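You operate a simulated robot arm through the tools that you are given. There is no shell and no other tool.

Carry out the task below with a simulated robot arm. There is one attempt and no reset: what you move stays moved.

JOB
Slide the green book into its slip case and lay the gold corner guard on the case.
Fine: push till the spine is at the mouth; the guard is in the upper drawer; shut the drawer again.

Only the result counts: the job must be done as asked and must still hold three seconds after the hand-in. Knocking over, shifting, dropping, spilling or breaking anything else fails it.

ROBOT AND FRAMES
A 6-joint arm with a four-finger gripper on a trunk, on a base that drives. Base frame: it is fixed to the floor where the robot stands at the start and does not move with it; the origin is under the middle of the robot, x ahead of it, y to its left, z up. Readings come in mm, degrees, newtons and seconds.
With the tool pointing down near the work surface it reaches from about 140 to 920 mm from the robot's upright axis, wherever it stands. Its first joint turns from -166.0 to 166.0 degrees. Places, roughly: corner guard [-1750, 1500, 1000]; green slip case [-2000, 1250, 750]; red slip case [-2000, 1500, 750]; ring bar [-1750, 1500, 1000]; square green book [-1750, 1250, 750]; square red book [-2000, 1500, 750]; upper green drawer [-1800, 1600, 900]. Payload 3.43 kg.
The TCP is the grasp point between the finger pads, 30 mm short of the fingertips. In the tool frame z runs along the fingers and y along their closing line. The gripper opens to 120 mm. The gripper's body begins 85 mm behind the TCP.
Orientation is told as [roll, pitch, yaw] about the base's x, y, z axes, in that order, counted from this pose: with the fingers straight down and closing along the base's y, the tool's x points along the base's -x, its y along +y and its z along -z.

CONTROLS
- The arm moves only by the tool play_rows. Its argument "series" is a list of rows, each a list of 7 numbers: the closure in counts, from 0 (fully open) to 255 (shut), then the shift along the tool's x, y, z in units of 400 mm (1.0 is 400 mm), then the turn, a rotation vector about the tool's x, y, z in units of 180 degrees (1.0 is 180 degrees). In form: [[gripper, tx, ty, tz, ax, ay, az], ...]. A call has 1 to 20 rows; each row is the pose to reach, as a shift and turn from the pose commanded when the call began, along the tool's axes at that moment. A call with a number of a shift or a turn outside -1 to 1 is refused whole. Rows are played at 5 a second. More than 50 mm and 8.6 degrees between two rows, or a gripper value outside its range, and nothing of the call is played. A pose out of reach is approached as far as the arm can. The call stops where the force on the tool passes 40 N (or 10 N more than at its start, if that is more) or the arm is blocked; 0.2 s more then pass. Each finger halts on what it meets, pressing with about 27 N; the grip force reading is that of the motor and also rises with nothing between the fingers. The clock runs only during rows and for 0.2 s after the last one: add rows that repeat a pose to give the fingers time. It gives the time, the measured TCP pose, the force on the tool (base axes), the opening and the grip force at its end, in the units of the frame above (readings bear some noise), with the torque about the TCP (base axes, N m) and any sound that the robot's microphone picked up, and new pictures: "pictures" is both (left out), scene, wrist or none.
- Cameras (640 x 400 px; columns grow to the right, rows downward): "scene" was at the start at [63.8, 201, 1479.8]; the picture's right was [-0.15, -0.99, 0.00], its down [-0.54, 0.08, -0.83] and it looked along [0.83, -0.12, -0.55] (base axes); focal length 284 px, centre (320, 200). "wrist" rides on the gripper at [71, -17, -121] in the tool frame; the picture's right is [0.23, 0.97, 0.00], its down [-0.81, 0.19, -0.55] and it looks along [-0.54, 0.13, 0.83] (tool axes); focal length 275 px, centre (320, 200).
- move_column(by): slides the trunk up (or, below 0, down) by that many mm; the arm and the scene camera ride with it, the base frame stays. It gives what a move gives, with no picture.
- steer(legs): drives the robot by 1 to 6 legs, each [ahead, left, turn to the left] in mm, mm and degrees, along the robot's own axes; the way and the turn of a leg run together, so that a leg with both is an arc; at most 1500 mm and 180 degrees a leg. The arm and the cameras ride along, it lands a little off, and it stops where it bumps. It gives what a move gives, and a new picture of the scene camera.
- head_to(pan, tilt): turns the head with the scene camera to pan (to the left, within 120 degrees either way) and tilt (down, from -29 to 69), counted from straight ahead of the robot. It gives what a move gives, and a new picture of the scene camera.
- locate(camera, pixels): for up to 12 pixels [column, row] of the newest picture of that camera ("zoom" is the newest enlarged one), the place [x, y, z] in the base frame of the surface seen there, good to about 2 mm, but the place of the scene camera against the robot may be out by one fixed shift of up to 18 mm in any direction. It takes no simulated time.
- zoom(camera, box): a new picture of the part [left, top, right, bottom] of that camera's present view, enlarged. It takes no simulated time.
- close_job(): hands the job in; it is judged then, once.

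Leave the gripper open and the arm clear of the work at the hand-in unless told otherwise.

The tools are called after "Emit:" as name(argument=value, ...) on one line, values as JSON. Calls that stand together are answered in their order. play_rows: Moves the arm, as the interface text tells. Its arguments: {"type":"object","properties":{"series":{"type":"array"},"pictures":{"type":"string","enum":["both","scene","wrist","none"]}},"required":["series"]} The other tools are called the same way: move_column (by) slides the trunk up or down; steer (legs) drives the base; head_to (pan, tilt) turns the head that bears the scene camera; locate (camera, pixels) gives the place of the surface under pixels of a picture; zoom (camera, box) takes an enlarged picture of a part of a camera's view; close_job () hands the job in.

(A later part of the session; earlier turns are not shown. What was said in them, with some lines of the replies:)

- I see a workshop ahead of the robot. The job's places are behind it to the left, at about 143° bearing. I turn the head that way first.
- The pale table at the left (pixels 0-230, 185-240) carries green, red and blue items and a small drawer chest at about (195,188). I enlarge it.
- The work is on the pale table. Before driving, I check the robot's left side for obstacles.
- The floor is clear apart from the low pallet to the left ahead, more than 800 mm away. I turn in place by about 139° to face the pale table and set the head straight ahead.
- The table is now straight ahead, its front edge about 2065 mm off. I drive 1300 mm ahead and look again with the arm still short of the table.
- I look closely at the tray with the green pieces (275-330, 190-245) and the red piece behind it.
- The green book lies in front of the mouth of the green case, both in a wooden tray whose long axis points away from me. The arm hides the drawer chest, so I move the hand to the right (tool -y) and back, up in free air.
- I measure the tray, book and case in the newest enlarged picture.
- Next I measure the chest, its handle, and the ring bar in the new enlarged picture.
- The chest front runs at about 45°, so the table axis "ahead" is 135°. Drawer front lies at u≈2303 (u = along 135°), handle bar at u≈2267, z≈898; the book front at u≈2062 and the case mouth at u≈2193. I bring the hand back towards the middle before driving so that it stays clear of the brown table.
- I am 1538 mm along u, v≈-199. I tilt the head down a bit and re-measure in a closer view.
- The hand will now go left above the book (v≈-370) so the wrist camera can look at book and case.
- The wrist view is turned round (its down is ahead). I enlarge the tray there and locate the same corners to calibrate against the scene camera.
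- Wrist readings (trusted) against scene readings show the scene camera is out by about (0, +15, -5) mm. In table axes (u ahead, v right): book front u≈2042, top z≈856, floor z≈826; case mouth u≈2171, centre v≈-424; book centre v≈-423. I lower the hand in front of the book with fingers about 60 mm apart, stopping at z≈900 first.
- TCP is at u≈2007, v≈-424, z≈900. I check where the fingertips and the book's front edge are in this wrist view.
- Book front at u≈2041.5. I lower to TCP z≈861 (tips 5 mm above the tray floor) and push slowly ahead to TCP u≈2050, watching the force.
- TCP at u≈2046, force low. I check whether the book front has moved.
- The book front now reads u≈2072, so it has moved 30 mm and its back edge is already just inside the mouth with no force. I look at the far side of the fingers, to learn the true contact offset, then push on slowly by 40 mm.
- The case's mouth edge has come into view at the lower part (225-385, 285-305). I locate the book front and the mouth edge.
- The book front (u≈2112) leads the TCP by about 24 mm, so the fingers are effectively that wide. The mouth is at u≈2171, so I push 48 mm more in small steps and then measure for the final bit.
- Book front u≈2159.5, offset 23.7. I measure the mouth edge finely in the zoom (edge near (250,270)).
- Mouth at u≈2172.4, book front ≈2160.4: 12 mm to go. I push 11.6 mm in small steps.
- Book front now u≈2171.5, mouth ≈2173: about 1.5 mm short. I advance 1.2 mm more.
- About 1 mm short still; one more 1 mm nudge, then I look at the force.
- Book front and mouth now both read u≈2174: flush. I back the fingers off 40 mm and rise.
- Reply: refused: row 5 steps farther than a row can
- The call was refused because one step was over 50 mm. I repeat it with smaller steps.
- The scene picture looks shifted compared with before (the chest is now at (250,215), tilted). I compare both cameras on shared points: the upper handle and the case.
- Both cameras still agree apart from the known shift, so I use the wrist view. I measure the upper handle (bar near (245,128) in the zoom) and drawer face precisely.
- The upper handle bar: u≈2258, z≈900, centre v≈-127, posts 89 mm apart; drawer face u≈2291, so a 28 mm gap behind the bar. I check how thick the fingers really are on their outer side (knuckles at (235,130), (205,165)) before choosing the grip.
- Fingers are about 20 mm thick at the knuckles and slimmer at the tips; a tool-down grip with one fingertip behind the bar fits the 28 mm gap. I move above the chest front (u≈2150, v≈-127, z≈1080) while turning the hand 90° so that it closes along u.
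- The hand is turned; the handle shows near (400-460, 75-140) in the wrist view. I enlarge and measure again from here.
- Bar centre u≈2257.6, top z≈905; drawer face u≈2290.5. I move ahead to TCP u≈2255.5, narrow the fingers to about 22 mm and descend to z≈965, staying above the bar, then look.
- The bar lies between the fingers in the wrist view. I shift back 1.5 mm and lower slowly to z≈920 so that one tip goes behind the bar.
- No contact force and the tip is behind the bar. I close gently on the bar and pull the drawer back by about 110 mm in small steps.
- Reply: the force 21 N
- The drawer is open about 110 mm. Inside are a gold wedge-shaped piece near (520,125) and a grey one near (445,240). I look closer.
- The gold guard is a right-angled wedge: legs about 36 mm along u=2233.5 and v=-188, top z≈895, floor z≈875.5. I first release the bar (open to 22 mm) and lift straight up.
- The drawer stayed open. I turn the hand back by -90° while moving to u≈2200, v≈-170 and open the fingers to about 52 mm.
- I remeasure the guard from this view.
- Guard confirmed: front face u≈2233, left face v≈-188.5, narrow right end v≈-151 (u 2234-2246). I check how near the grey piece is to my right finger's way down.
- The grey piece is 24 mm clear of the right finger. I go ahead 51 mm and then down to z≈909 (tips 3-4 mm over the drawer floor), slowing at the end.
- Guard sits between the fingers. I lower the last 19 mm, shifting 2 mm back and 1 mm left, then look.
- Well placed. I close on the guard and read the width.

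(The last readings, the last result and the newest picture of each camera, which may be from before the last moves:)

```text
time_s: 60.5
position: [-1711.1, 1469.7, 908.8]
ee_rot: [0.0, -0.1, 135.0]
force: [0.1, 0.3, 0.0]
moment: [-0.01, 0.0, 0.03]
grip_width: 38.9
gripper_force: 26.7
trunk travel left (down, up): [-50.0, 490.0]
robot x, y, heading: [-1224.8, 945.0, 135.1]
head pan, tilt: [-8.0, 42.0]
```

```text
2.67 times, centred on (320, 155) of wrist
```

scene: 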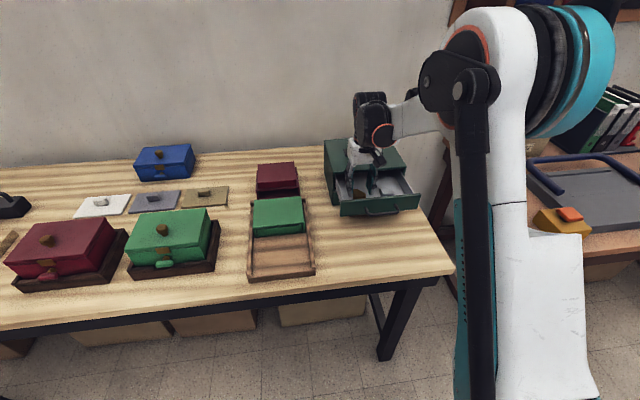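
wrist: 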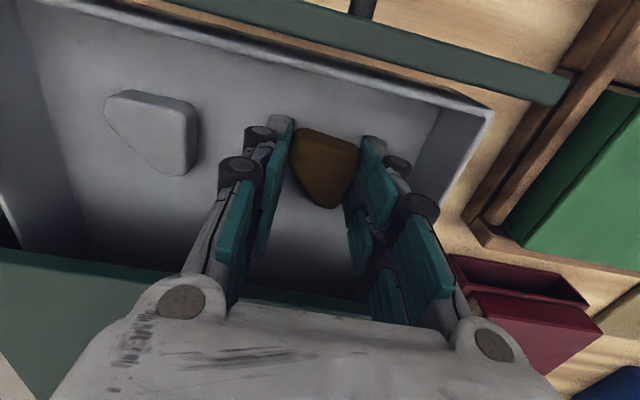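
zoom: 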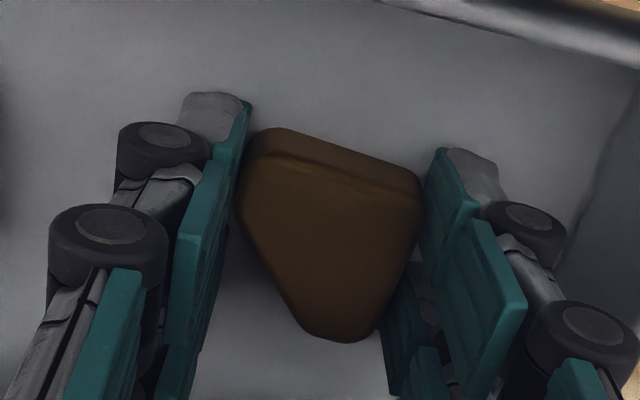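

Gripped: 38.9 mm wide, 26.7 N. I lift slowly, then up to z≈1050, and check the piece is held.

Emit:
play_rows(series=[[215, 0, 0, -0.01, 0, 0, 0], [215, 0, 0, -0.03, 0, 0, 0], [215, 0, 0, -0.06, 0, 0, 0], [215, 0, 0, -0.1, 0, 0, 0], [215, 0, 0, -0.16, 0, 0, 0], [215, 0, 0, -0.22, 0, 0, 0], [215, 0, 0, -0.28, 0, 0, 0], [215, 0, 0, -0.35, 0, 0, 0], [215, 0, 0, -0.35, 0, 0, 0]])

Emit:
zoom(camera="wrist", box=[220, 80, 420, 230])

```text
time_s: 62.5
position: [-1711.3, 1470.0, 1050.2]
ee_rot: [0.0, 0.0, 135.0]
force: [0.9, 0.3, -0.2]
moment: [0.02, 0.02, -0.01]
grip_width: 39.2
gripper_force: 27.3
trunk travel left (down, up): [-50.0, 490.0]
robot x, y, heading: [-1221.8, 945.3, 135.1]
head pan, tilt: [-8.0, 42.0]
```

scene: 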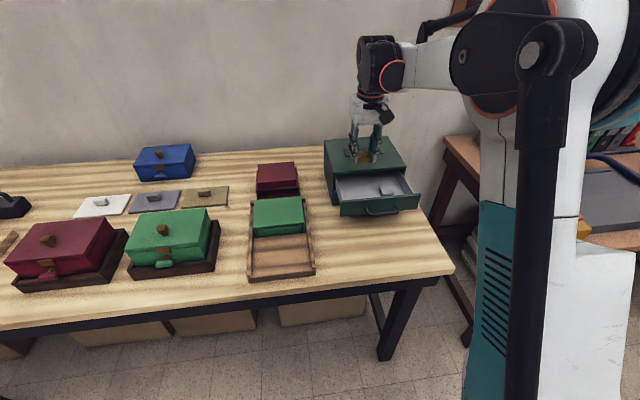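
wrist: 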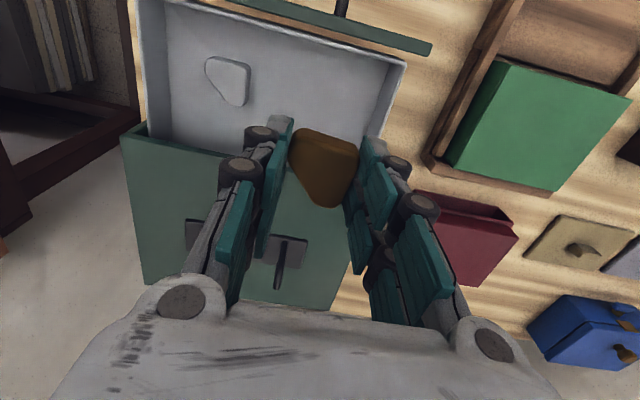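

```text
2.67 times, centred on (320, 155) of wrist
```

zoom: 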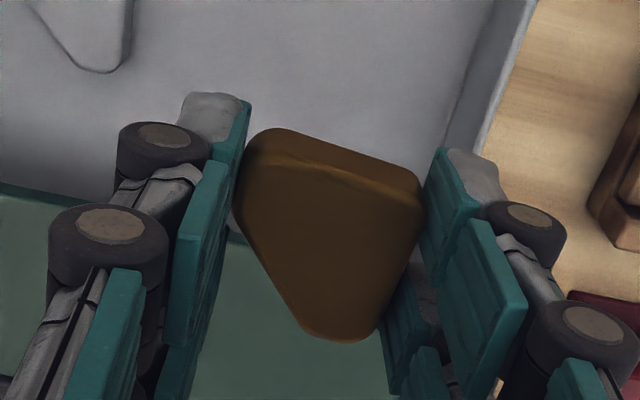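

The guard is held firmly. I carry it left to above the case centre (u≈2231, v≈-424.5) and come down to z≈925.

Emit:
play_rows(series=[[215, 0.008, 0.1, 0, 0, 0, 0], [215, 0.016, 0.2, 0, 0, 0, 0], [215, 0.024, 0.3, 0, 0, 0, 0], [215, 0.032, 0.4, 0, 0, 0, 0], [215, 0.04, 0.5, 0, 0, 0, 0], [215, 0.046, 0.58, 0, 0, 0, 0], [215, 0.046, 0.635, 0, 0, 0, 0], [215, 0.046, 0.635, 0.08, 0, 0, 0], [215, 0.046, 0.635, 0.16, 0, 0, 0], [215, 0.046, 0.635, 0.24, 0, 0, 0], [215, 0.046, 0.635, 0.29, 0, 0, 0], [215, 0.046, 0.635, 0.31, 0, 0, 0], [215, 0.046, 0.635, 0.31, 0, 0, 0]])

Emit:
zoom(camera="wrist", box=[160, 60, 480, 310])

```text
time_s: 65.3
position: [-1878.7, 1276.9, 924.8]
ee_rot: [0.0, 0.0, 135.0]
force: [0.0, 0.2, 0.0]
moment: [-0.01, 0.0, -0.03]
grip_width: 39.1
gripper_force: 26.7
trunk travel left (down, up): [-50.0, 490.0]
robot x, y, heading: [-1227.3, 947.2, 135.0]
head pan, tilt: [-8.0, 42.0]
```

scene: 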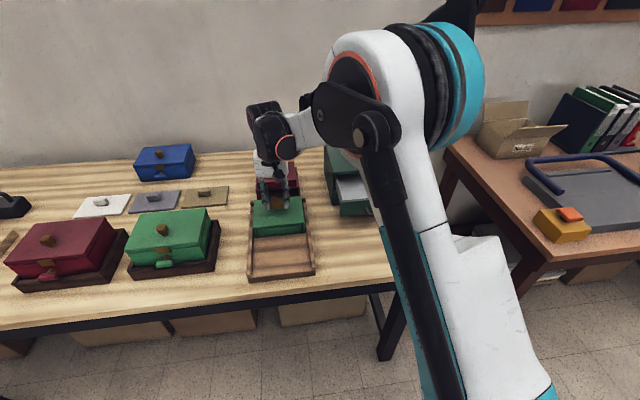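
wrist: 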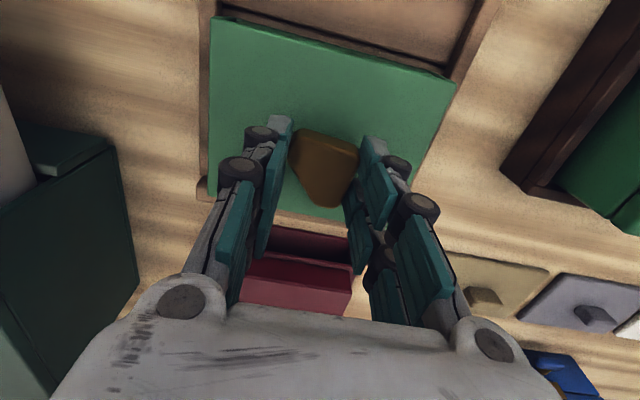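

```text
1.60 times, centred on (320, 185) of wrist
```

zoom: 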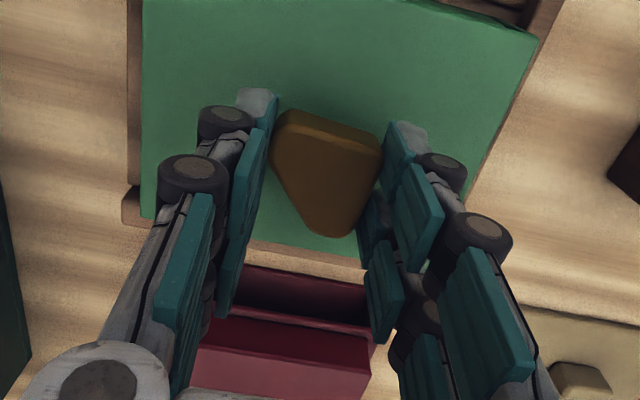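

I verify the case top's height and edges here before lowering.

Emit:
locate(camera="wrist", pixels=[[250, 80], [300, 100], [400, 110], [215, 40], [445, 90], [215, 170], [330, 215], [270, 210], [320, 165], [325, 42], [330, 36], [410, 140]])

```text
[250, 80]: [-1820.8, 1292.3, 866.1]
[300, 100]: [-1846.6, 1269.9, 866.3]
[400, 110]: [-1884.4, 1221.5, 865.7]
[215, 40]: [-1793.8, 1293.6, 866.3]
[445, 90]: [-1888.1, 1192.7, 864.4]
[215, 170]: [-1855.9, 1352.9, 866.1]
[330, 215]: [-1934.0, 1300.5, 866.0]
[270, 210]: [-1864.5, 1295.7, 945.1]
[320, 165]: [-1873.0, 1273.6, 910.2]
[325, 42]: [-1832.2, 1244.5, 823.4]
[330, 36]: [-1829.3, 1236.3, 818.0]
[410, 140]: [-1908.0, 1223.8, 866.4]
```

Case top z≈866.1; the guard's underside should touch at TCP z≈900. I lower to just about that in fine steps.

Emit:
play_rows(series=[[215, 0, 0, 0.02, 0, 0, 0], [215, 0, 0, 0.04, 0, 0, 0], [215, 0, 0, 0.052, 0, 0, 0], [215, 0, 0, 0.056, 0, 0, 0], [215, 0, 0, 0.059, 0, 0, 0], [215, 0, 0, 0.061, 0, 0, 0], [215, 0, 0, 0.061, 0, 0, 0]], pictures="wrist")

```text
time_s: 66.9
position: [-1877.6, 1277.5, 900.7]
ee_rot: [-0.1, 0.1, 135.0]
force: [1.1, 0.5, -0.6]
moment: [-0.01, -0.01, -0.01]
grip_width: 39.0
gripper_force: 27.2
trunk travel left (down, up): [-50.0, 490.0]
robot x, y, heading: [-1224.2, 944.3, 134.8]
head pan, tilt: [-8.0, 42.0]
```

wrist: 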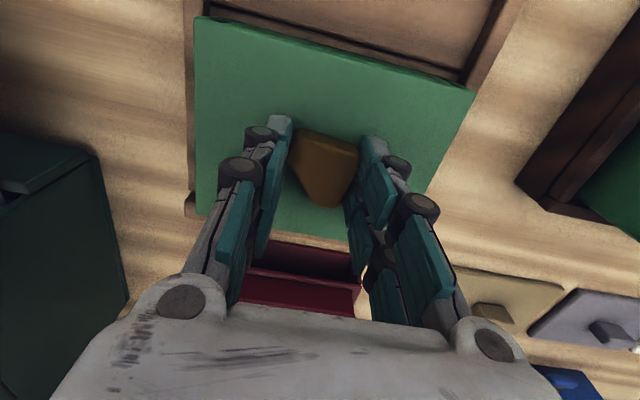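

No contact yet. I lower 1.2 mm more and read the force.

Emit:
play_rows(series=[[215, 0, 0, 0.0015, 0, 0, 0], [215, 0, 0, 0.003, 0, 0, 0], [215, 0, 0, 0.003, 0, 0, 0]], pictures="none")

```text
time_s: 67.7
position: [-1877.7, 1277.7, 899.4]
ee_rot: [0.0, 0.0, 135.0]
force: [-0.2, 0.9, 0.5]
moment: [0.0, 0.02, 0.01]
grip_width: 39.0
gripper_force: 27.1
trunk travel left (down, up): [-50.0, 490.0]
robot x, y, heading: [-1224.3, 949.0, 135.0]
head pan, tilt: [-8.0, 42.0]
```

Still free of force at z≈899.4. Another 1.2 mm in fine steps.

Emit:
play_rows(series=[[215, 0, 0, 0.0015, 0, 0, 0], [215, 0, 0, 0.003, 0, 0, 0], [215, 0, 0, 0.003, 0, 0, 0]], pictures="wrist")

Emit:
zoom(camera="wrist", box=[220, 80, 420, 230])

Emit:
locate(camera="wrist", pixels=[[320, 165], [325, 180], [310, 150], [300, 110], [340, 115], [400, 120], [330, 220]])

```text
time_s: 68.5
position: [-1877.4, 1276.4, 898.1]
ee_rot: [0.0, 0.0, 135.0]
force: [-2.7, 2.1, 14.4]
moment: [-0.04, 0.06, -0.01]
grip_width: 39.1
gripper_force: 26.3
trunk travel left (down, up): [-50.0, 490.0]
robot x, y, heading: [-1225.1, 944.8, 134.9]
head pan, tilt: [-8.0, 42.0]
```

wrist: 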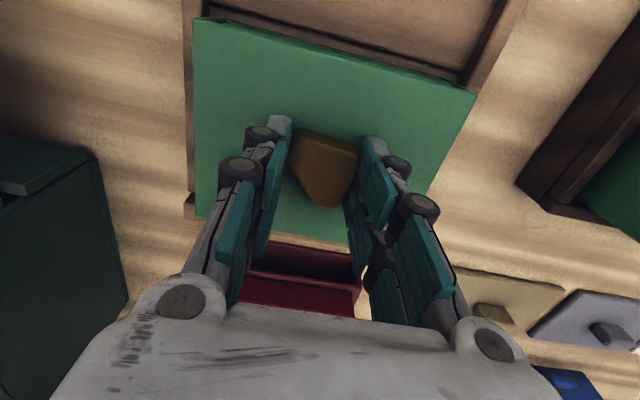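

```text
2.67 times, centred on (320, 155) of wrist
```

zoom: 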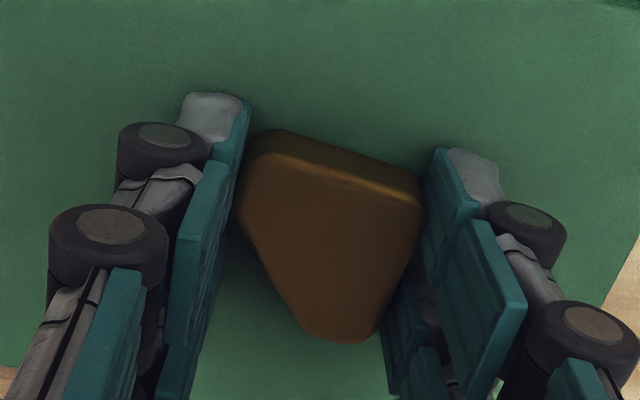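

```text
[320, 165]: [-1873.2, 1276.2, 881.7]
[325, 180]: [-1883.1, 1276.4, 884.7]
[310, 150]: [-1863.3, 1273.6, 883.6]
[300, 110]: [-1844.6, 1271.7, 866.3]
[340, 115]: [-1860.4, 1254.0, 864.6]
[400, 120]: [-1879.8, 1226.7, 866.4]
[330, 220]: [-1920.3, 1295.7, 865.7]
```

Contact at 14 N: the guard rests on the case. I ease up 0.5 mm, open gradually, and then lift straight up.

Emit:
play_rows(series=[[215, 0, 0, -0.0013, 0, 0, 0], [190, 0, 0, -0.0013, 0, 0, 0], [170, 0, 0, -0.0013, 0, 0, 0], [155, 0, 0, -0.0013, 0, 0, 0], [145, 0, 0, -0.0013, 0, 0, 0], [145, 0, 0, -0.0013, 0, 0, 0], [145, 0, 0, -0.02, 0, 0, 0], [145, 0, 0, -0.06, 0, 0, 0], [145, 0, 0, -0.12, 0, 0, 0], [145, 0, 0, -0.2, 0, 0, 0], [145, 0, 0, -0.3, 0, 0, 0], [145, 0, 0, -0.4, 0, 0, 0], [145, 0, 0, -0.4, 0, 0, 0]])

Emit:
zoom(camera="wrist", box=[180, 60, 460, 260])

```text
time_s: 71.3
position: [-1877.7, 1276.9, 1058.8]
ee_rot: [0.0, 0.0, 135.0]
force: [0.3, 0.2, -0.7]
moment: [0.04, 0.05, -0.01]
grip_width: 51.8
gripper_force: 0.1
trunk travel left (down, up): [-50.0, 490.0]
robot x, y, heading: [-1220.9, 947.7, 135.0]
head pan, tilt: [-8.0, 42.0]
```

scene: 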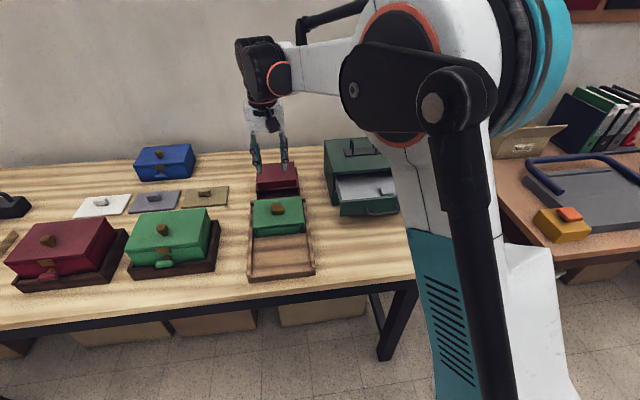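
wrist: 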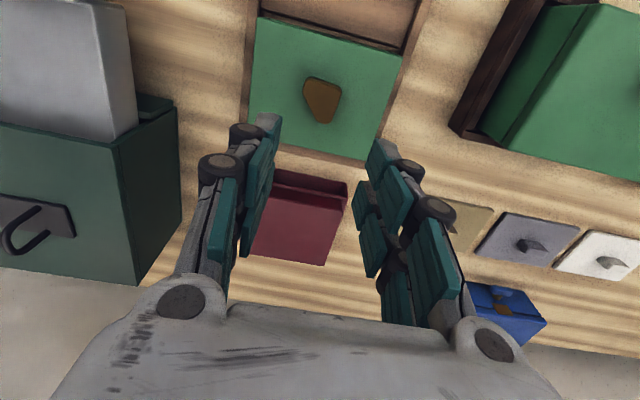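

```text
2.00 times, centred on (320, 160) of wrist
```

zoom: 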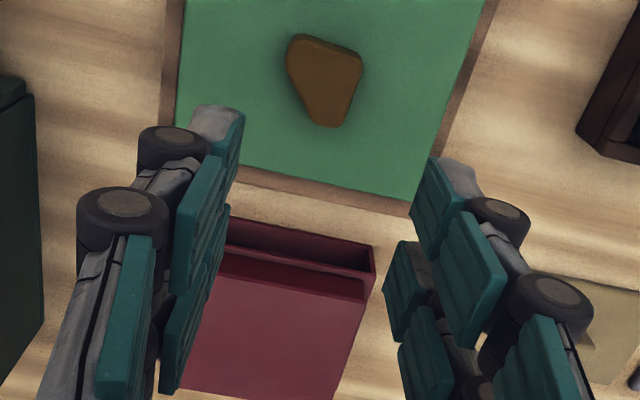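

The guard lies in the middle of the case. I check the case mouth and guard with the scene camera, and then head back for the drawer.

Emit:
zoom(camera="scene", box=[235, 185, 335, 285])

Emit:
locate(camera="zoom", pixels=[[280, 190], [380, 190], [330, 182], [330, 175], [330, 195], [330, 205], [270, 195], [390, 190], [330, 150], [360, 95]])

```text
4.00 times, centred on (285, 235) of scene
```

zoom: 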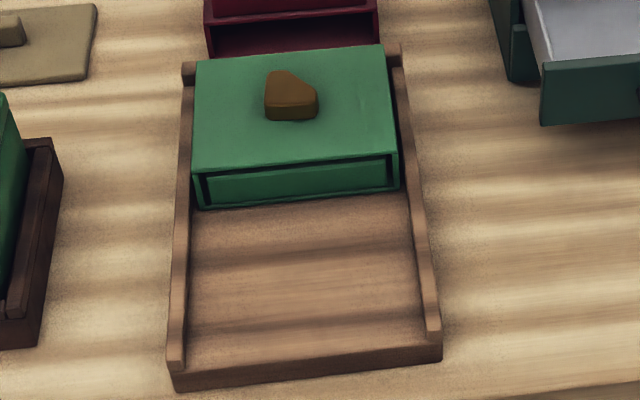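

```text
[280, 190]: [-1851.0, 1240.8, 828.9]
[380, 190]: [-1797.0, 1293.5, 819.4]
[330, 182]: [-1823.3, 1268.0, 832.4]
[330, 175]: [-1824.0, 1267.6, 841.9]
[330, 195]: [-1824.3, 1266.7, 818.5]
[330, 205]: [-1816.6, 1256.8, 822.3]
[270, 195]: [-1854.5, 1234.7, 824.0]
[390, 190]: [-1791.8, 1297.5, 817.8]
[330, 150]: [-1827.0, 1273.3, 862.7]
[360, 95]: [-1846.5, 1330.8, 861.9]
```

I look closer at the mouth to confirm the spine is flush.

Emit:
zoom(camera="scene", box=[258, 215, 312, 245])

```text
11.85 times, centred on (285, 230) of scene
```

zoom: 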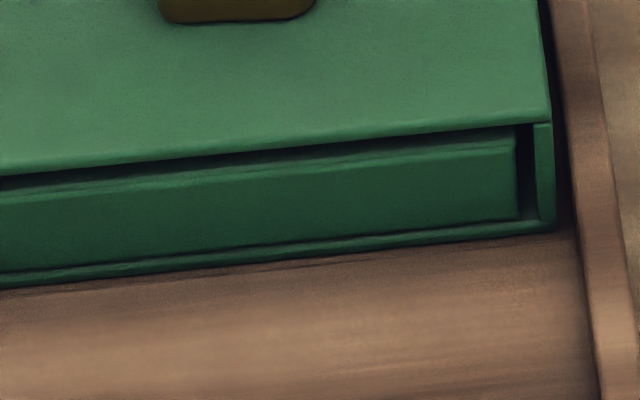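

Emit:
locate(camera="zoom", pixels=[[250, 210], [400, 190], [100, 225], [500, 180], [250, 253], [400, 239], [545, 170], [545, 200], [250, 150], [400, 133], [300, 146], [540, 140]])

Emit:
locate(camera="zoom", pixels=[[250, 180], [400, 160], [250, 230], [400, 215], [250, 257], [400, 243], [250, 155], [400, 137], [547, 215], [100, 168], [100, 172], [525, 170]])

```text
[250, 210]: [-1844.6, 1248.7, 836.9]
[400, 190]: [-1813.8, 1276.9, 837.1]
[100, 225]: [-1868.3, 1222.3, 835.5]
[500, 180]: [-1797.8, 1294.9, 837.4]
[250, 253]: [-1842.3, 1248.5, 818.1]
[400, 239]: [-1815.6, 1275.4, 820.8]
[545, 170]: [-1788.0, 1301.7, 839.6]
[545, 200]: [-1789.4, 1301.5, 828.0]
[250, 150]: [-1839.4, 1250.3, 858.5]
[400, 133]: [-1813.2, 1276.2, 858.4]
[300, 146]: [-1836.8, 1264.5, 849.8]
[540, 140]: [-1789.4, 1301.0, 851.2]
```

```text
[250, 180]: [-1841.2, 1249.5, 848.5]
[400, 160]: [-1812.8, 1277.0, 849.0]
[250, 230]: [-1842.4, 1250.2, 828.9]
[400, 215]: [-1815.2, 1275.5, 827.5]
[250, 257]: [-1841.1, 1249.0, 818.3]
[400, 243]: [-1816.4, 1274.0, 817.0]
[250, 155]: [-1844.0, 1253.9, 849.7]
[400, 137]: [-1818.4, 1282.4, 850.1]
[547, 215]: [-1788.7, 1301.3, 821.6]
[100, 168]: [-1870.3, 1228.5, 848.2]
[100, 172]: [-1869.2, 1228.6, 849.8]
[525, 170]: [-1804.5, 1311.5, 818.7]
```

The spine reads within 1 mm of the mouth all along (book ≈2185.9, case ≈2185.1 in scene readings). Now I move the hand in front of the open drawer (u≈2085, v≈-127), fingers about 20 mm apart, still high.

Emit:
play_rows(series=[[160, 0.042, -0.083, 0, 0, 0, 0], [180, 0.084, -0.166, 0, 0, 0, 0], [200, 0.126, -0.249, 0, 0, 0, 0], [212, 0.168, -0.332, 0, 0, 0, 0], [212, 0.21, -0.415, 0, 0, 0, 0], [212, 0.252, -0.498, 0, 0, 0, 0], [212, 0.294, -0.581, 0, 0, 0, 0], [212, 0.336, -0.664, 0, 0, 0, 0], [212, 0.364, -0.7445, 0, 0, 0, 0], [212, 0.364, -0.7445, 0, 0, 0, 0]])

Emit:
zoom(camera="wrist", box=[220, 100, 420, 300])

```text
time_s: 73.5
position: [-1563.3, 1384.0, 1058.5]
ee_rot: [0.0, 0.0, 135.1]
force: [-0.4, 0.4, 0.5]
moment: [-0.02, 0.0, -0.02]
grip_width: 20.2
gripper_force: 0.1
trunk travel left (down, up): [-50.0, 490.0]
robot x, y, heading: [-1226.7, 944.8, 135.0]
head pan, tilt: [-8.0, 42.0]
```

scene: 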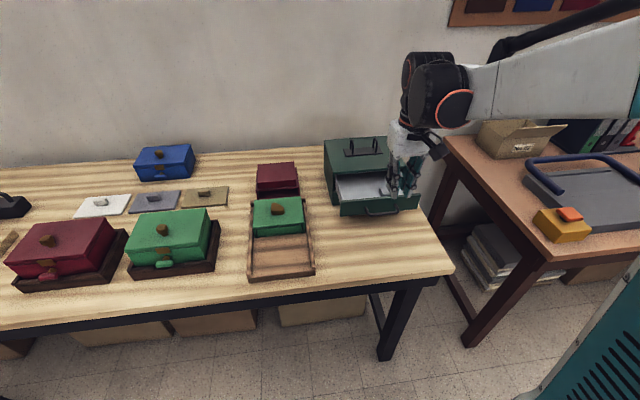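
wrist: 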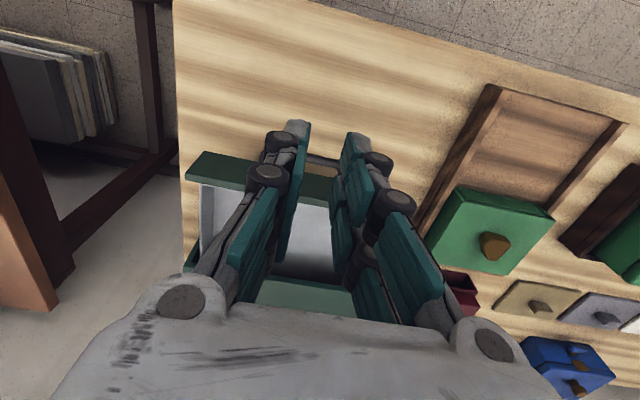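

```text
2.00 times, centred on (320, 200) of wrist
```

zoom: 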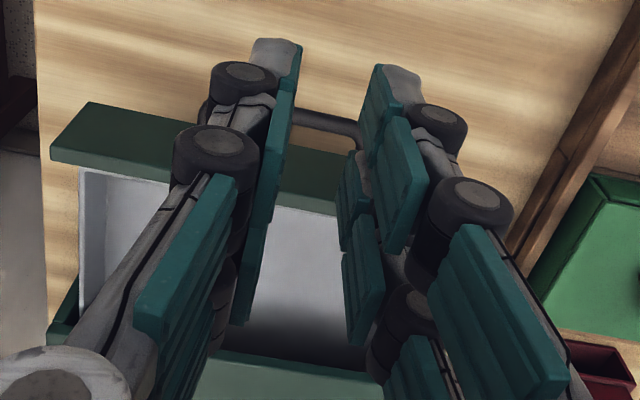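

Emit:
locate(camera="zoom", pixels=[[310, 117], [330, 122], [345, 127], [205, 112], [300, 115], [310, 190], [100, 130], [55, 150], [310, 175], [310, 205], [320, 140], [360, 140]])

```text
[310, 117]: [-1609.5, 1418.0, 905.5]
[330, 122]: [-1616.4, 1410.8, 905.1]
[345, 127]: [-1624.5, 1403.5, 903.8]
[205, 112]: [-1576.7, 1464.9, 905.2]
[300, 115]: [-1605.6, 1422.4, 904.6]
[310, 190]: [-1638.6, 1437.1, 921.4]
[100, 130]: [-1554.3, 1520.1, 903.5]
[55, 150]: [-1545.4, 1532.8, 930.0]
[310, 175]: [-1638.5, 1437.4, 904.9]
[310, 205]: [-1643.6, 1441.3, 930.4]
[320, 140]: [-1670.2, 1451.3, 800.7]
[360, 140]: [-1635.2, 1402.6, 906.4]
```

Bar now at u≈2141, drawer face u≈2175. I lower in front of it at TCP u≈2084 to z≈912.

Emit:
play_rows(series=[[212, 0, 0, 0.1, 0, 0, 0], [212, 0, 0, 0.2, 0, 0, 0], [212, 0, 0, 0.28, 0, 0, 0], [212, 0, 0, 0.33, 0, 0, 0], [212, 0, 0, 0.366, 0, 0, 0], [212, 0, 0, 0.366, 0, 0, 0]])

Emit:
zoom(camera="wrist", box=[200, 80, 440, 300])

```text
time_s: 74.9
position: [-1565.4, 1383.3, 911.5]
ee_rot: [0.0, 0.0, 135.0]
force: [0.2, -0.1, -0.1]
moment: [0.03, 0.0, 0.01]
grip_width: 20.3
gripper_force: 0.0
trunk travel left (down, up): [-50.0, 490.0]
robot x, y, heading: [-1228.8, 943.1, 134.9]
head pan, tilt: [-8.0, 42.0]
```

scene: 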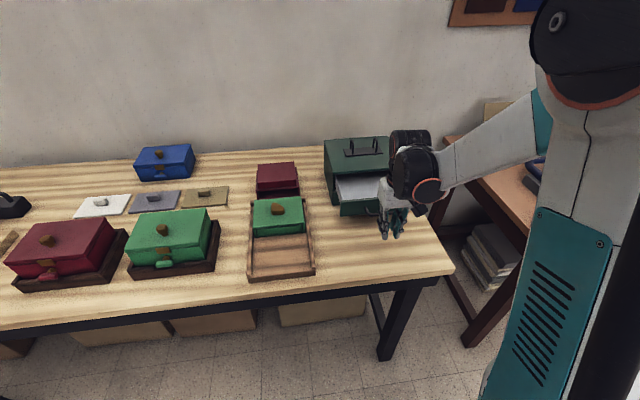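
wrist: 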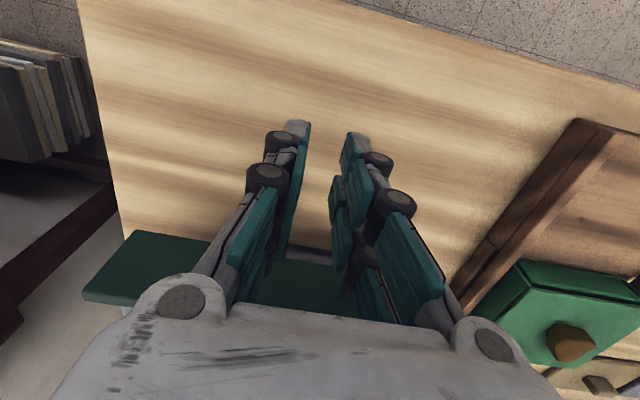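

```text
1.82 times, centred on (320, 190) of wrist
```

zoom: 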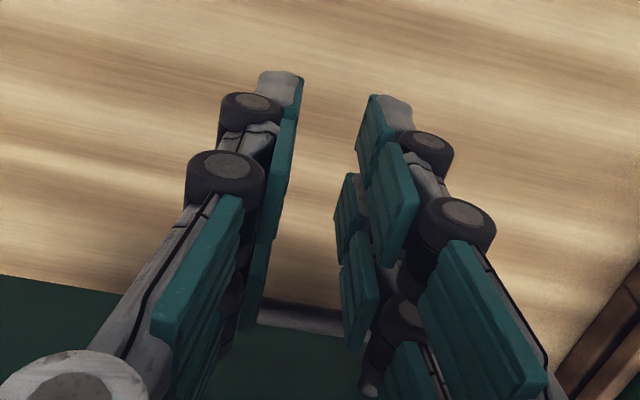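

I push the handle ahead slowly: 120 mm of travel in this call, watching the force.

Emit:
play_rows(series=[[212, -0.02, 0, 0, 0, 0, 0], [212, -0.04, 0, 0, 0, 0, 0], [212, -0.055, 0, 0, 0, 0, 0], [212, -0.07, 0, 0, 0, 0, 0], [212, -0.085, 0, 0, 0, 0, 0], [212, -0.1, 0, 0, 0, 0, 0], [212, -0.115, 0, 0, 0, 0, 0], [212, -0.13, 0, 0, 0, 0, 0], [212, -0.145, 0, 0, 0, 0, 0], [212, -0.16, 0, 0, 0, 0, 0], [212, -0.175, 0, 0, 0, 0, 0], [212, -0.19, 0, 0, 0, 0, 0], [212, -0.205, 0, 0, 0, 0, 0], [212, -0.22, 0, 0, 0, 0, 0], [212, -0.235, 0, 0, 0, 0, 0], [212, -0.25, 0, 0, 0, 0, 0], [212, -0.265, 0, 0, 0, 0, 0], [212, -0.28, 0, 0, 0, 0, 0], [212, -0.295, 0, 0, 0, 0, 0], [212, -0.3, 0, 0, 0, 0, 0]])

Emit:
zoom(camera="scene", box=[310, 110, 440, 225])

```text
time_s: 79.1
position: [-1649.3, 1469.4, 910.5]
ee_rot: [0.1, 0.0, 135.0]
force: [0.7, -1.2, 0.1]
moment: [0.04, -0.05, 0.01]
grip_width: 20.3
gripper_force: 0.0
trunk travel left (down, up): [-50.0, 490.0]
robot x, y, heading: [-1223.2, 949.1, 135.0]
head pan, tilt: [-8.0, 42.0]
```

scene: 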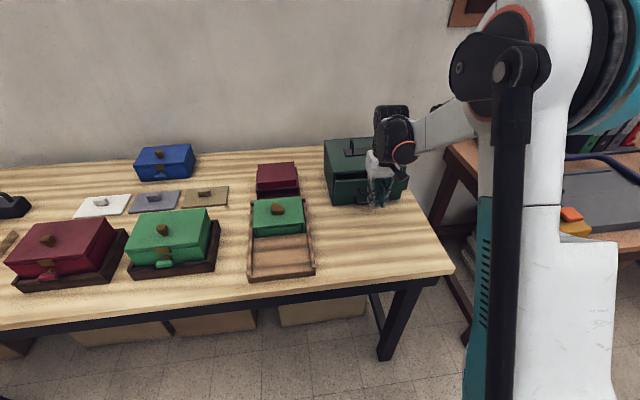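
wrist: 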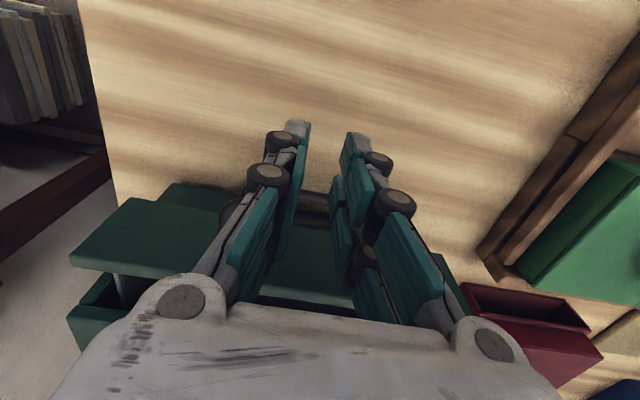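

```text
3.48 times, centred on (375, 168) of scene
```

zoom: 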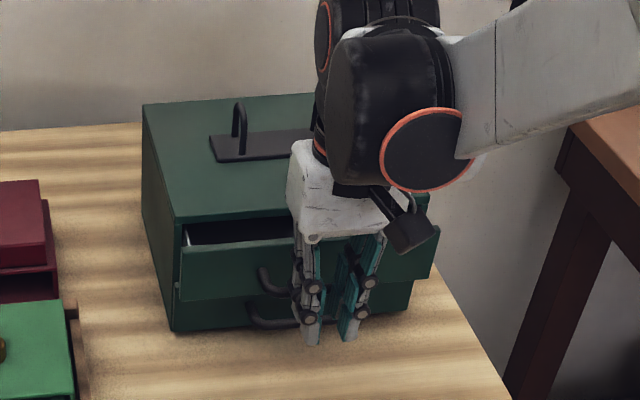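

About 24 mm to go. I push 21 mm more in 3 mm steps and check.

Emit:
play_rows(series=[[212, -0.0075, 0, 0, 0, 0, 0], [212, -0.015, 0, 0, 0, 0, 0], [212, -0.0225, 0, 0, 0, 0, 0], [212, -0.03, 0, 0, 0, 0, 0], [212, -0.0375, 0, 0, 0, 0, 0], [212, -0.045, 0, 0, 0, 0, 0], [212, -0.0525, 0, 0, 0, 0, 0], [212, -0.0525, 0, 0, 0, 0, 0]])

Emit:
zoom(camera="scene", box=[310, 110, 440, 225])

Emit:
zoom(camera="wrist", box=[60, 140, 300, 300])

```text
time_s: 80.9
position: [-1663.9, 1484.2, 910.4]
ee_rot: [0.0, 0.0, 135.0]
force: [1.2, -1.2, -0.2]
moment: [0.03, 0.03, 0.0]
grip_width: 20.4
gripper_force: 0.0
trunk travel left (down, up): [-50.0, 490.0]
robot x, y, heading: [-1224.9, 939.4, 134.9]
head pan, tilt: [-8.0, 42.0]
```

scene: 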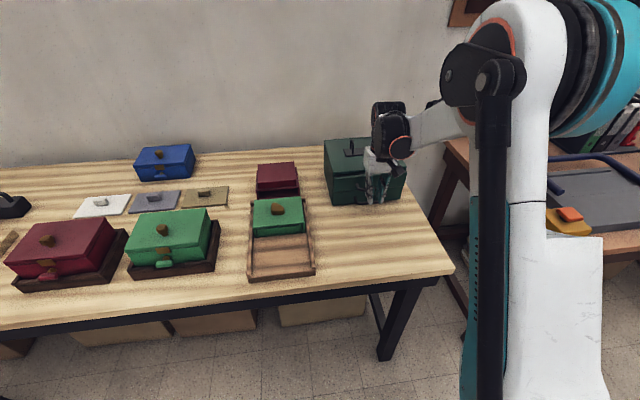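
wrist: 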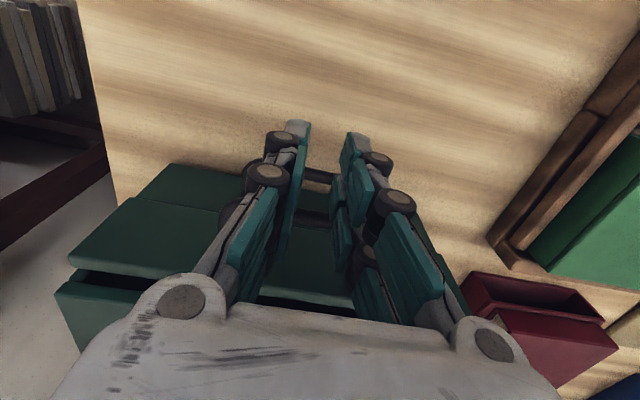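

```text
3.48 times, centred on (375, 168) of scene
```

zoom: 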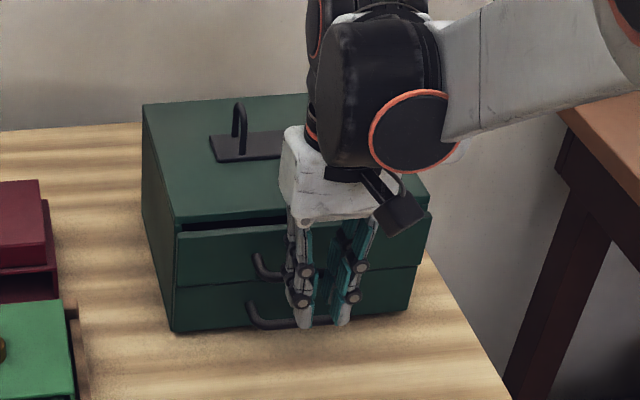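

```text
2.50 times, centred on (180, 220) of wrist
```

zoom: 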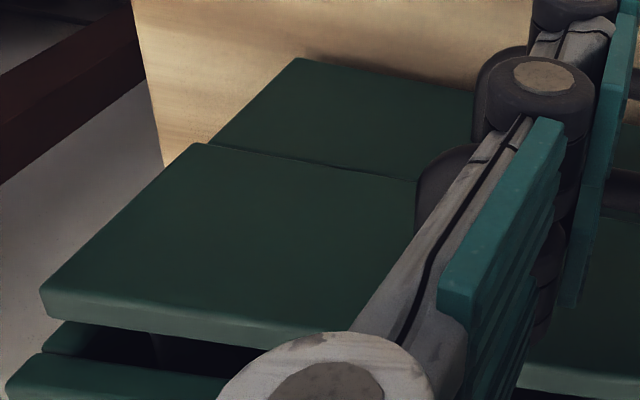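

I compare the faces of upper and lower drawer in this wrist zoom (upper at (200,230), lower at (340,110)).

Emit:
locate(camera="zoom", pixels=[[200, 200], [300, 230], [120, 260], [300, 280], [340, 110], [300, 130], [380, 140], [260, 120], [150, 305], [300, 325], [100, 345], [60, 375]])

```text
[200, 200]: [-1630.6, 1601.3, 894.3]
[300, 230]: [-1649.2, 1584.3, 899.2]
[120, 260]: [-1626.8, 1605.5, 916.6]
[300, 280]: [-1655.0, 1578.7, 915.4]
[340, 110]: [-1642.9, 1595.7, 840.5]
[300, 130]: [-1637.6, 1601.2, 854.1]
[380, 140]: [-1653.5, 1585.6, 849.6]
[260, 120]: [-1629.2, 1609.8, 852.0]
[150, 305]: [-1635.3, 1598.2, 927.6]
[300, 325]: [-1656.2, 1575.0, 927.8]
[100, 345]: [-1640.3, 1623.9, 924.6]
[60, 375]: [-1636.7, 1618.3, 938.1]
```

Upper drawer is 4 mm proud of the lower (2286.0 vs 2290.2). I push the remainder in 1 mm steps, reading the force.

Emit:
play_rows(series=[[212, -0.0025, 0, 0, 0, 0, 0], [212, -0.005, 0, 0, 0, 0, 0], [212, -0.0075, 0, 0, 0, 0, 0], [212, -0.01, 0, 0, 0, 0, 0], [212, -0.01, 0, 0, 0, 0, 0]], pictures="wrist")

Emit:
zoom(camera="wrist", box=[60, 140, 300, 300])

Emit:
locate(camera="zoom", pixels=[[200, 200], [300, 230], [120, 260], [300, 280], [340, 110], [300, 130], [380, 140], [260, 120], [150, 280], [250, 250], [320, 120], [360, 130]])

```text
time_s: 82.1
position: [-1667.2, 1487.1, 911.8]
ee_rot: [0.1, 0.0, 135.0]
force: [0.9, -0.5, 0.4]
moment: [-0.03, -0.02, 0.06]
grip_width: 20.4
gripper_force: 0.2
trunk travel left (down, up): [-50.0, 490.0]
robot x, y, heading: [-1226.5, 948.0, 135.2]
head pan, tilt: [-8.0, 42.0]
```

wrist: 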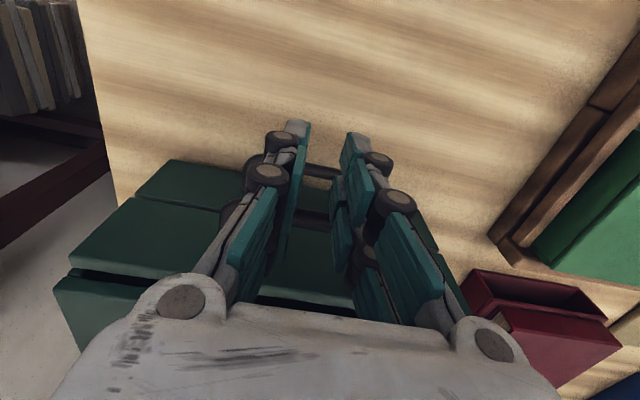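

```text
2.50 times, centred on (180, 220) of wrist
```

zoom: 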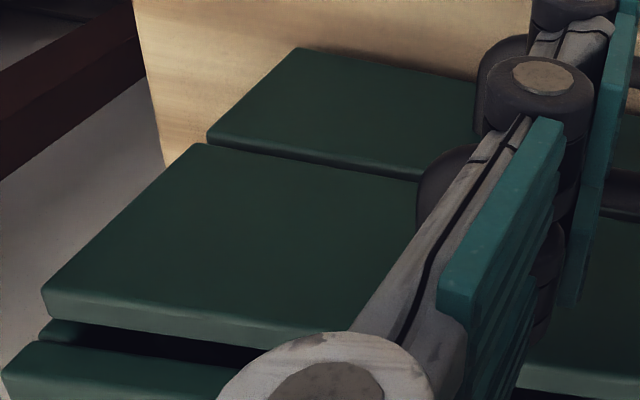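

```text
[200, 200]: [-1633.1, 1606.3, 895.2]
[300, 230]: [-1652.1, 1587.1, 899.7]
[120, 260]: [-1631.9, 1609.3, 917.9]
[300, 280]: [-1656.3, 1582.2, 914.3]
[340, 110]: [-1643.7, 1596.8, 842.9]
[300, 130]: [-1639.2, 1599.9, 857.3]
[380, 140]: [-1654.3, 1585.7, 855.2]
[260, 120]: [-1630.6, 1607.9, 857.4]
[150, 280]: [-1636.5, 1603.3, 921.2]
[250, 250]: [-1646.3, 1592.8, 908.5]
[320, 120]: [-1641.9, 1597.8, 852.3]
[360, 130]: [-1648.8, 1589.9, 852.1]
```

Upper and lower drawer faces are now level (2290.7 vs 2290.6). I give one gentle extra millimetre to feel the stop.

Emit:
play_rows(series=[[212, -0.0012, 0, 0, 0, 0, 0], [212, -0.0025, 0, 0, 0, 0, 0], [212, -0.0025, 0, 0, 0, 0, 0]], pictures="wrist")

Emit:
zoom(camera="wrist", box=[60, 140, 300, 300])

Emit:
locate(camera="zoom", pixels=[[200, 200], [300, 230], [120, 260], [300, 280], [340, 110], [300, 130], [380, 140], [260, 120], [150, 280], [250, 250], [320, 120], [360, 130]])

```text
time_s: 82.9
position: [-1666.8, 1487.5, 911.4]
ee_rot: [0.0, 0.0, 135.0]
force: [6.8, -7.1, -3.8]
moment: [-0.08, -0.14, 0.12]
grip_width: 20.6
gripper_force: 0.3
trunk travel left (down, up): [-50.0, 490.0]
robot x, y, heading: [-1222.0, 946.5, 134.8]
head pan, tilt: [-8.0, 42.0]
```

wrist: 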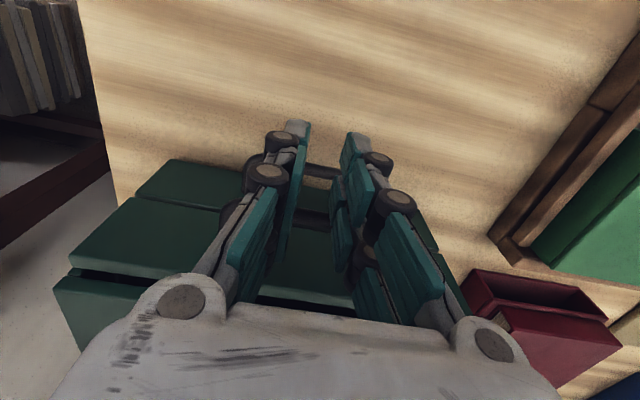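

```text
2.50 times, centred on (180, 220) of wrist
```

zoom: 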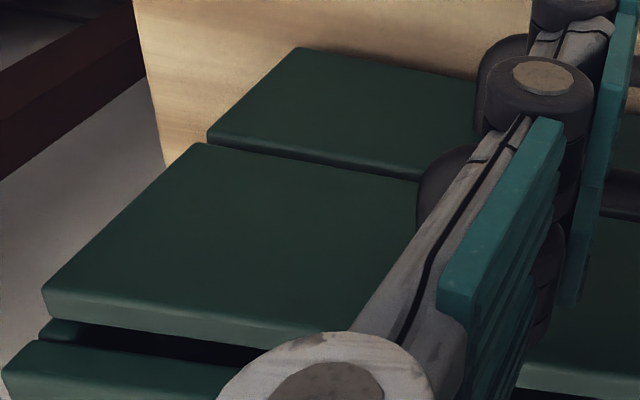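

```text
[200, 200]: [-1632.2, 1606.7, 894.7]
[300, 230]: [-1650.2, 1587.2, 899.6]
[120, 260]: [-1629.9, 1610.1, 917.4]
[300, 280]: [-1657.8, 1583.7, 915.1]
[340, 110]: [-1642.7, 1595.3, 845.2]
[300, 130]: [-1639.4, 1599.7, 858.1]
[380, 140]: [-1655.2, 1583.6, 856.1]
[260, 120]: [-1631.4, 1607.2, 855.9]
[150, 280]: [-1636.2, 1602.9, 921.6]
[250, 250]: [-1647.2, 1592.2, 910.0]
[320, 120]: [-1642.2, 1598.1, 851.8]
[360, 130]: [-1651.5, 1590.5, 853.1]
```

The stop is felt (10 N), the drawer is shut. I back off 40 mm, rise, and open the gripper clear of everything.

Emit:
play_rows(series=[[212, 0.03, 0, 0, 0, 0, 0], [212, 0.07, 0, 0, 0, 0, 0], [212, 0.12, 0, 0, 0, 0, 0], [212, 0.18, 0, -0.06, 0, 0, 0], [180, 0.24, 0, -0.14, 0, 0, 0], [140, 0.28, 0, -0.23, 0, 0, 0], [100, 0.32, 0, -0.32, 0, 0, 0], [50, 0.34, 0, -0.4, 0, 0, 0], [0, 0.36, -0.05, -0.45, 0, 0, 0], [0, 0.38, -0.1, -0.5, 0, 0, 0], [0, 0.4, -0.2, -0.5, 0, 0, 0], [0, 0.42, -0.3, -0.5, 0, 0, 0], [0, 0.42, -0.3, -0.5, 0, 0, 0]])

Emit:
zoom(camera="scene", box=[235, 130, 425, 290])

```text
time_s: 85.7
position: [-1462.6, 1454.9, 1111.6]
ee_rot: [0.0, 0.0, 135.0]
force: [0.5, 0.7, 0.3]
moment: [-0.04, 0.03, 0.03]
grip_width: 120.0
gripper_force: 0.1
trunk travel left (down, up): [-50.0, 490.0]
robot x, y, heading: [-1221.6, 944.4, 134.9]
head pan, tilt: [-8.0, 42.0]
```

scene: 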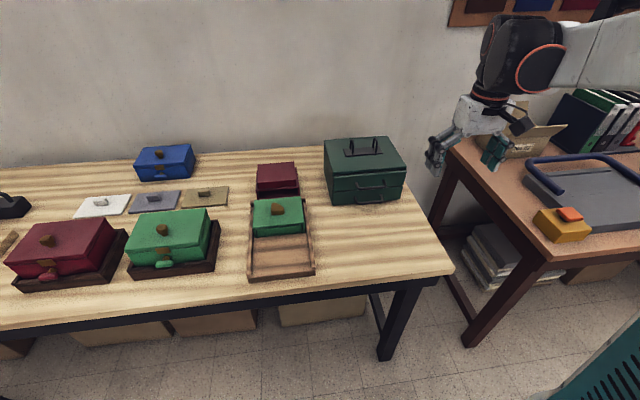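
wrist: 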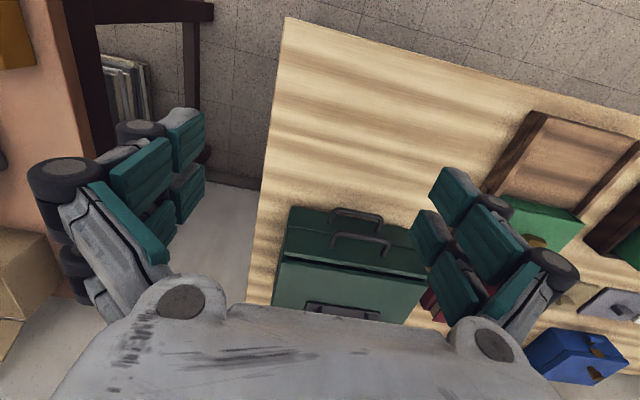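

```text
2.50 times, centred on (330, 210) of scene
```

zoom: 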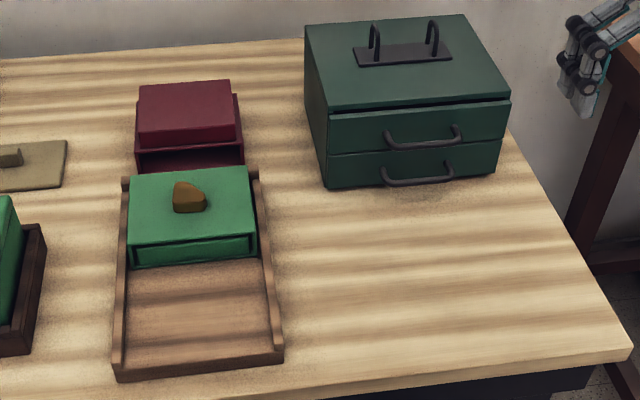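

All looks right: book in case, guard on top, drawer shut. A last check of the drawer faces and the guard on the case.

Emit:
zoom(camera="scene", box=[315, 130, 415, 210])

Emit:
locate(camera="zoom", pixels=[[170, 220], [240, 205], [480, 210], [170, 290], [240, 310], [470, 275], [300, 270], [150, 160], [500, 150], [250, 100]])

Emit:
zoom(camera="scene", box=[245, 185, 325, 245])

```text
5.00 times, centred on (365, 170) of scene
```

zoom: 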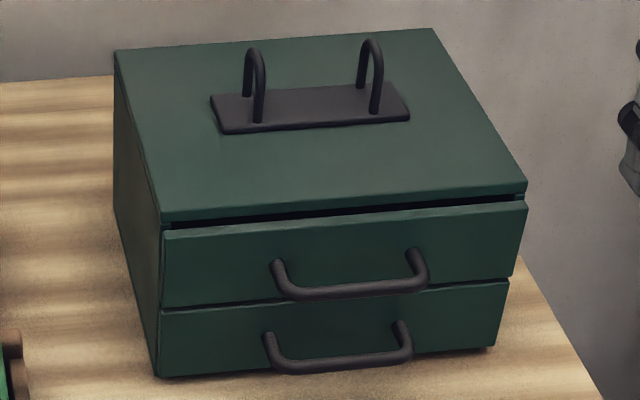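

```text
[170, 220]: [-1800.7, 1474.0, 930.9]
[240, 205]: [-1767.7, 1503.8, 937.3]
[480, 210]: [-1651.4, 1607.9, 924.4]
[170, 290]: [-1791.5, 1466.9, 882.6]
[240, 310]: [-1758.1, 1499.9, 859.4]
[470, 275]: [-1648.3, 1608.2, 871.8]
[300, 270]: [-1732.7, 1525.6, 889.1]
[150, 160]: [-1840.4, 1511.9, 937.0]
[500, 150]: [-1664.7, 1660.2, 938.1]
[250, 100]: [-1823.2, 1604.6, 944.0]
```

```text
6.67 times, centred on (285, 215) of scene
```

zoom: 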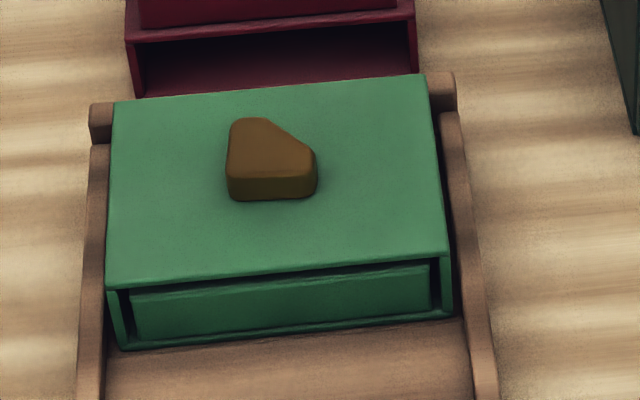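

The drawer faces are level at u≈2304, as they were at the start. The guard lies flat in the middle of the case top, the spine is flush with the mouth, and the gripper is open and clear. I hand the job in.

Emit:
close_job()

```text
The job is handed in.
```

I slid the green book into its slip case, laid the gold corner guard on top of the case, and shut the upper drawer again. The job is handed in. I don't have the judge's verdict.

- **Book:** the spine measured within about 1 mm of the case mouth along its whole width.
- **Guard:** it lies flat near the middle of the case top.
- **Drawer:** I felt it reach its stop, and its face is level with the lower drawer's, as it was at the start.
- **Surroundings:** the last pictures show nothing else on the table shifted or knocked over, including the ring bar on the chest. The grey piece in the drawer was never touched.
- **Arm:** at the hand-in the gripper was open and the arm clear of the work.
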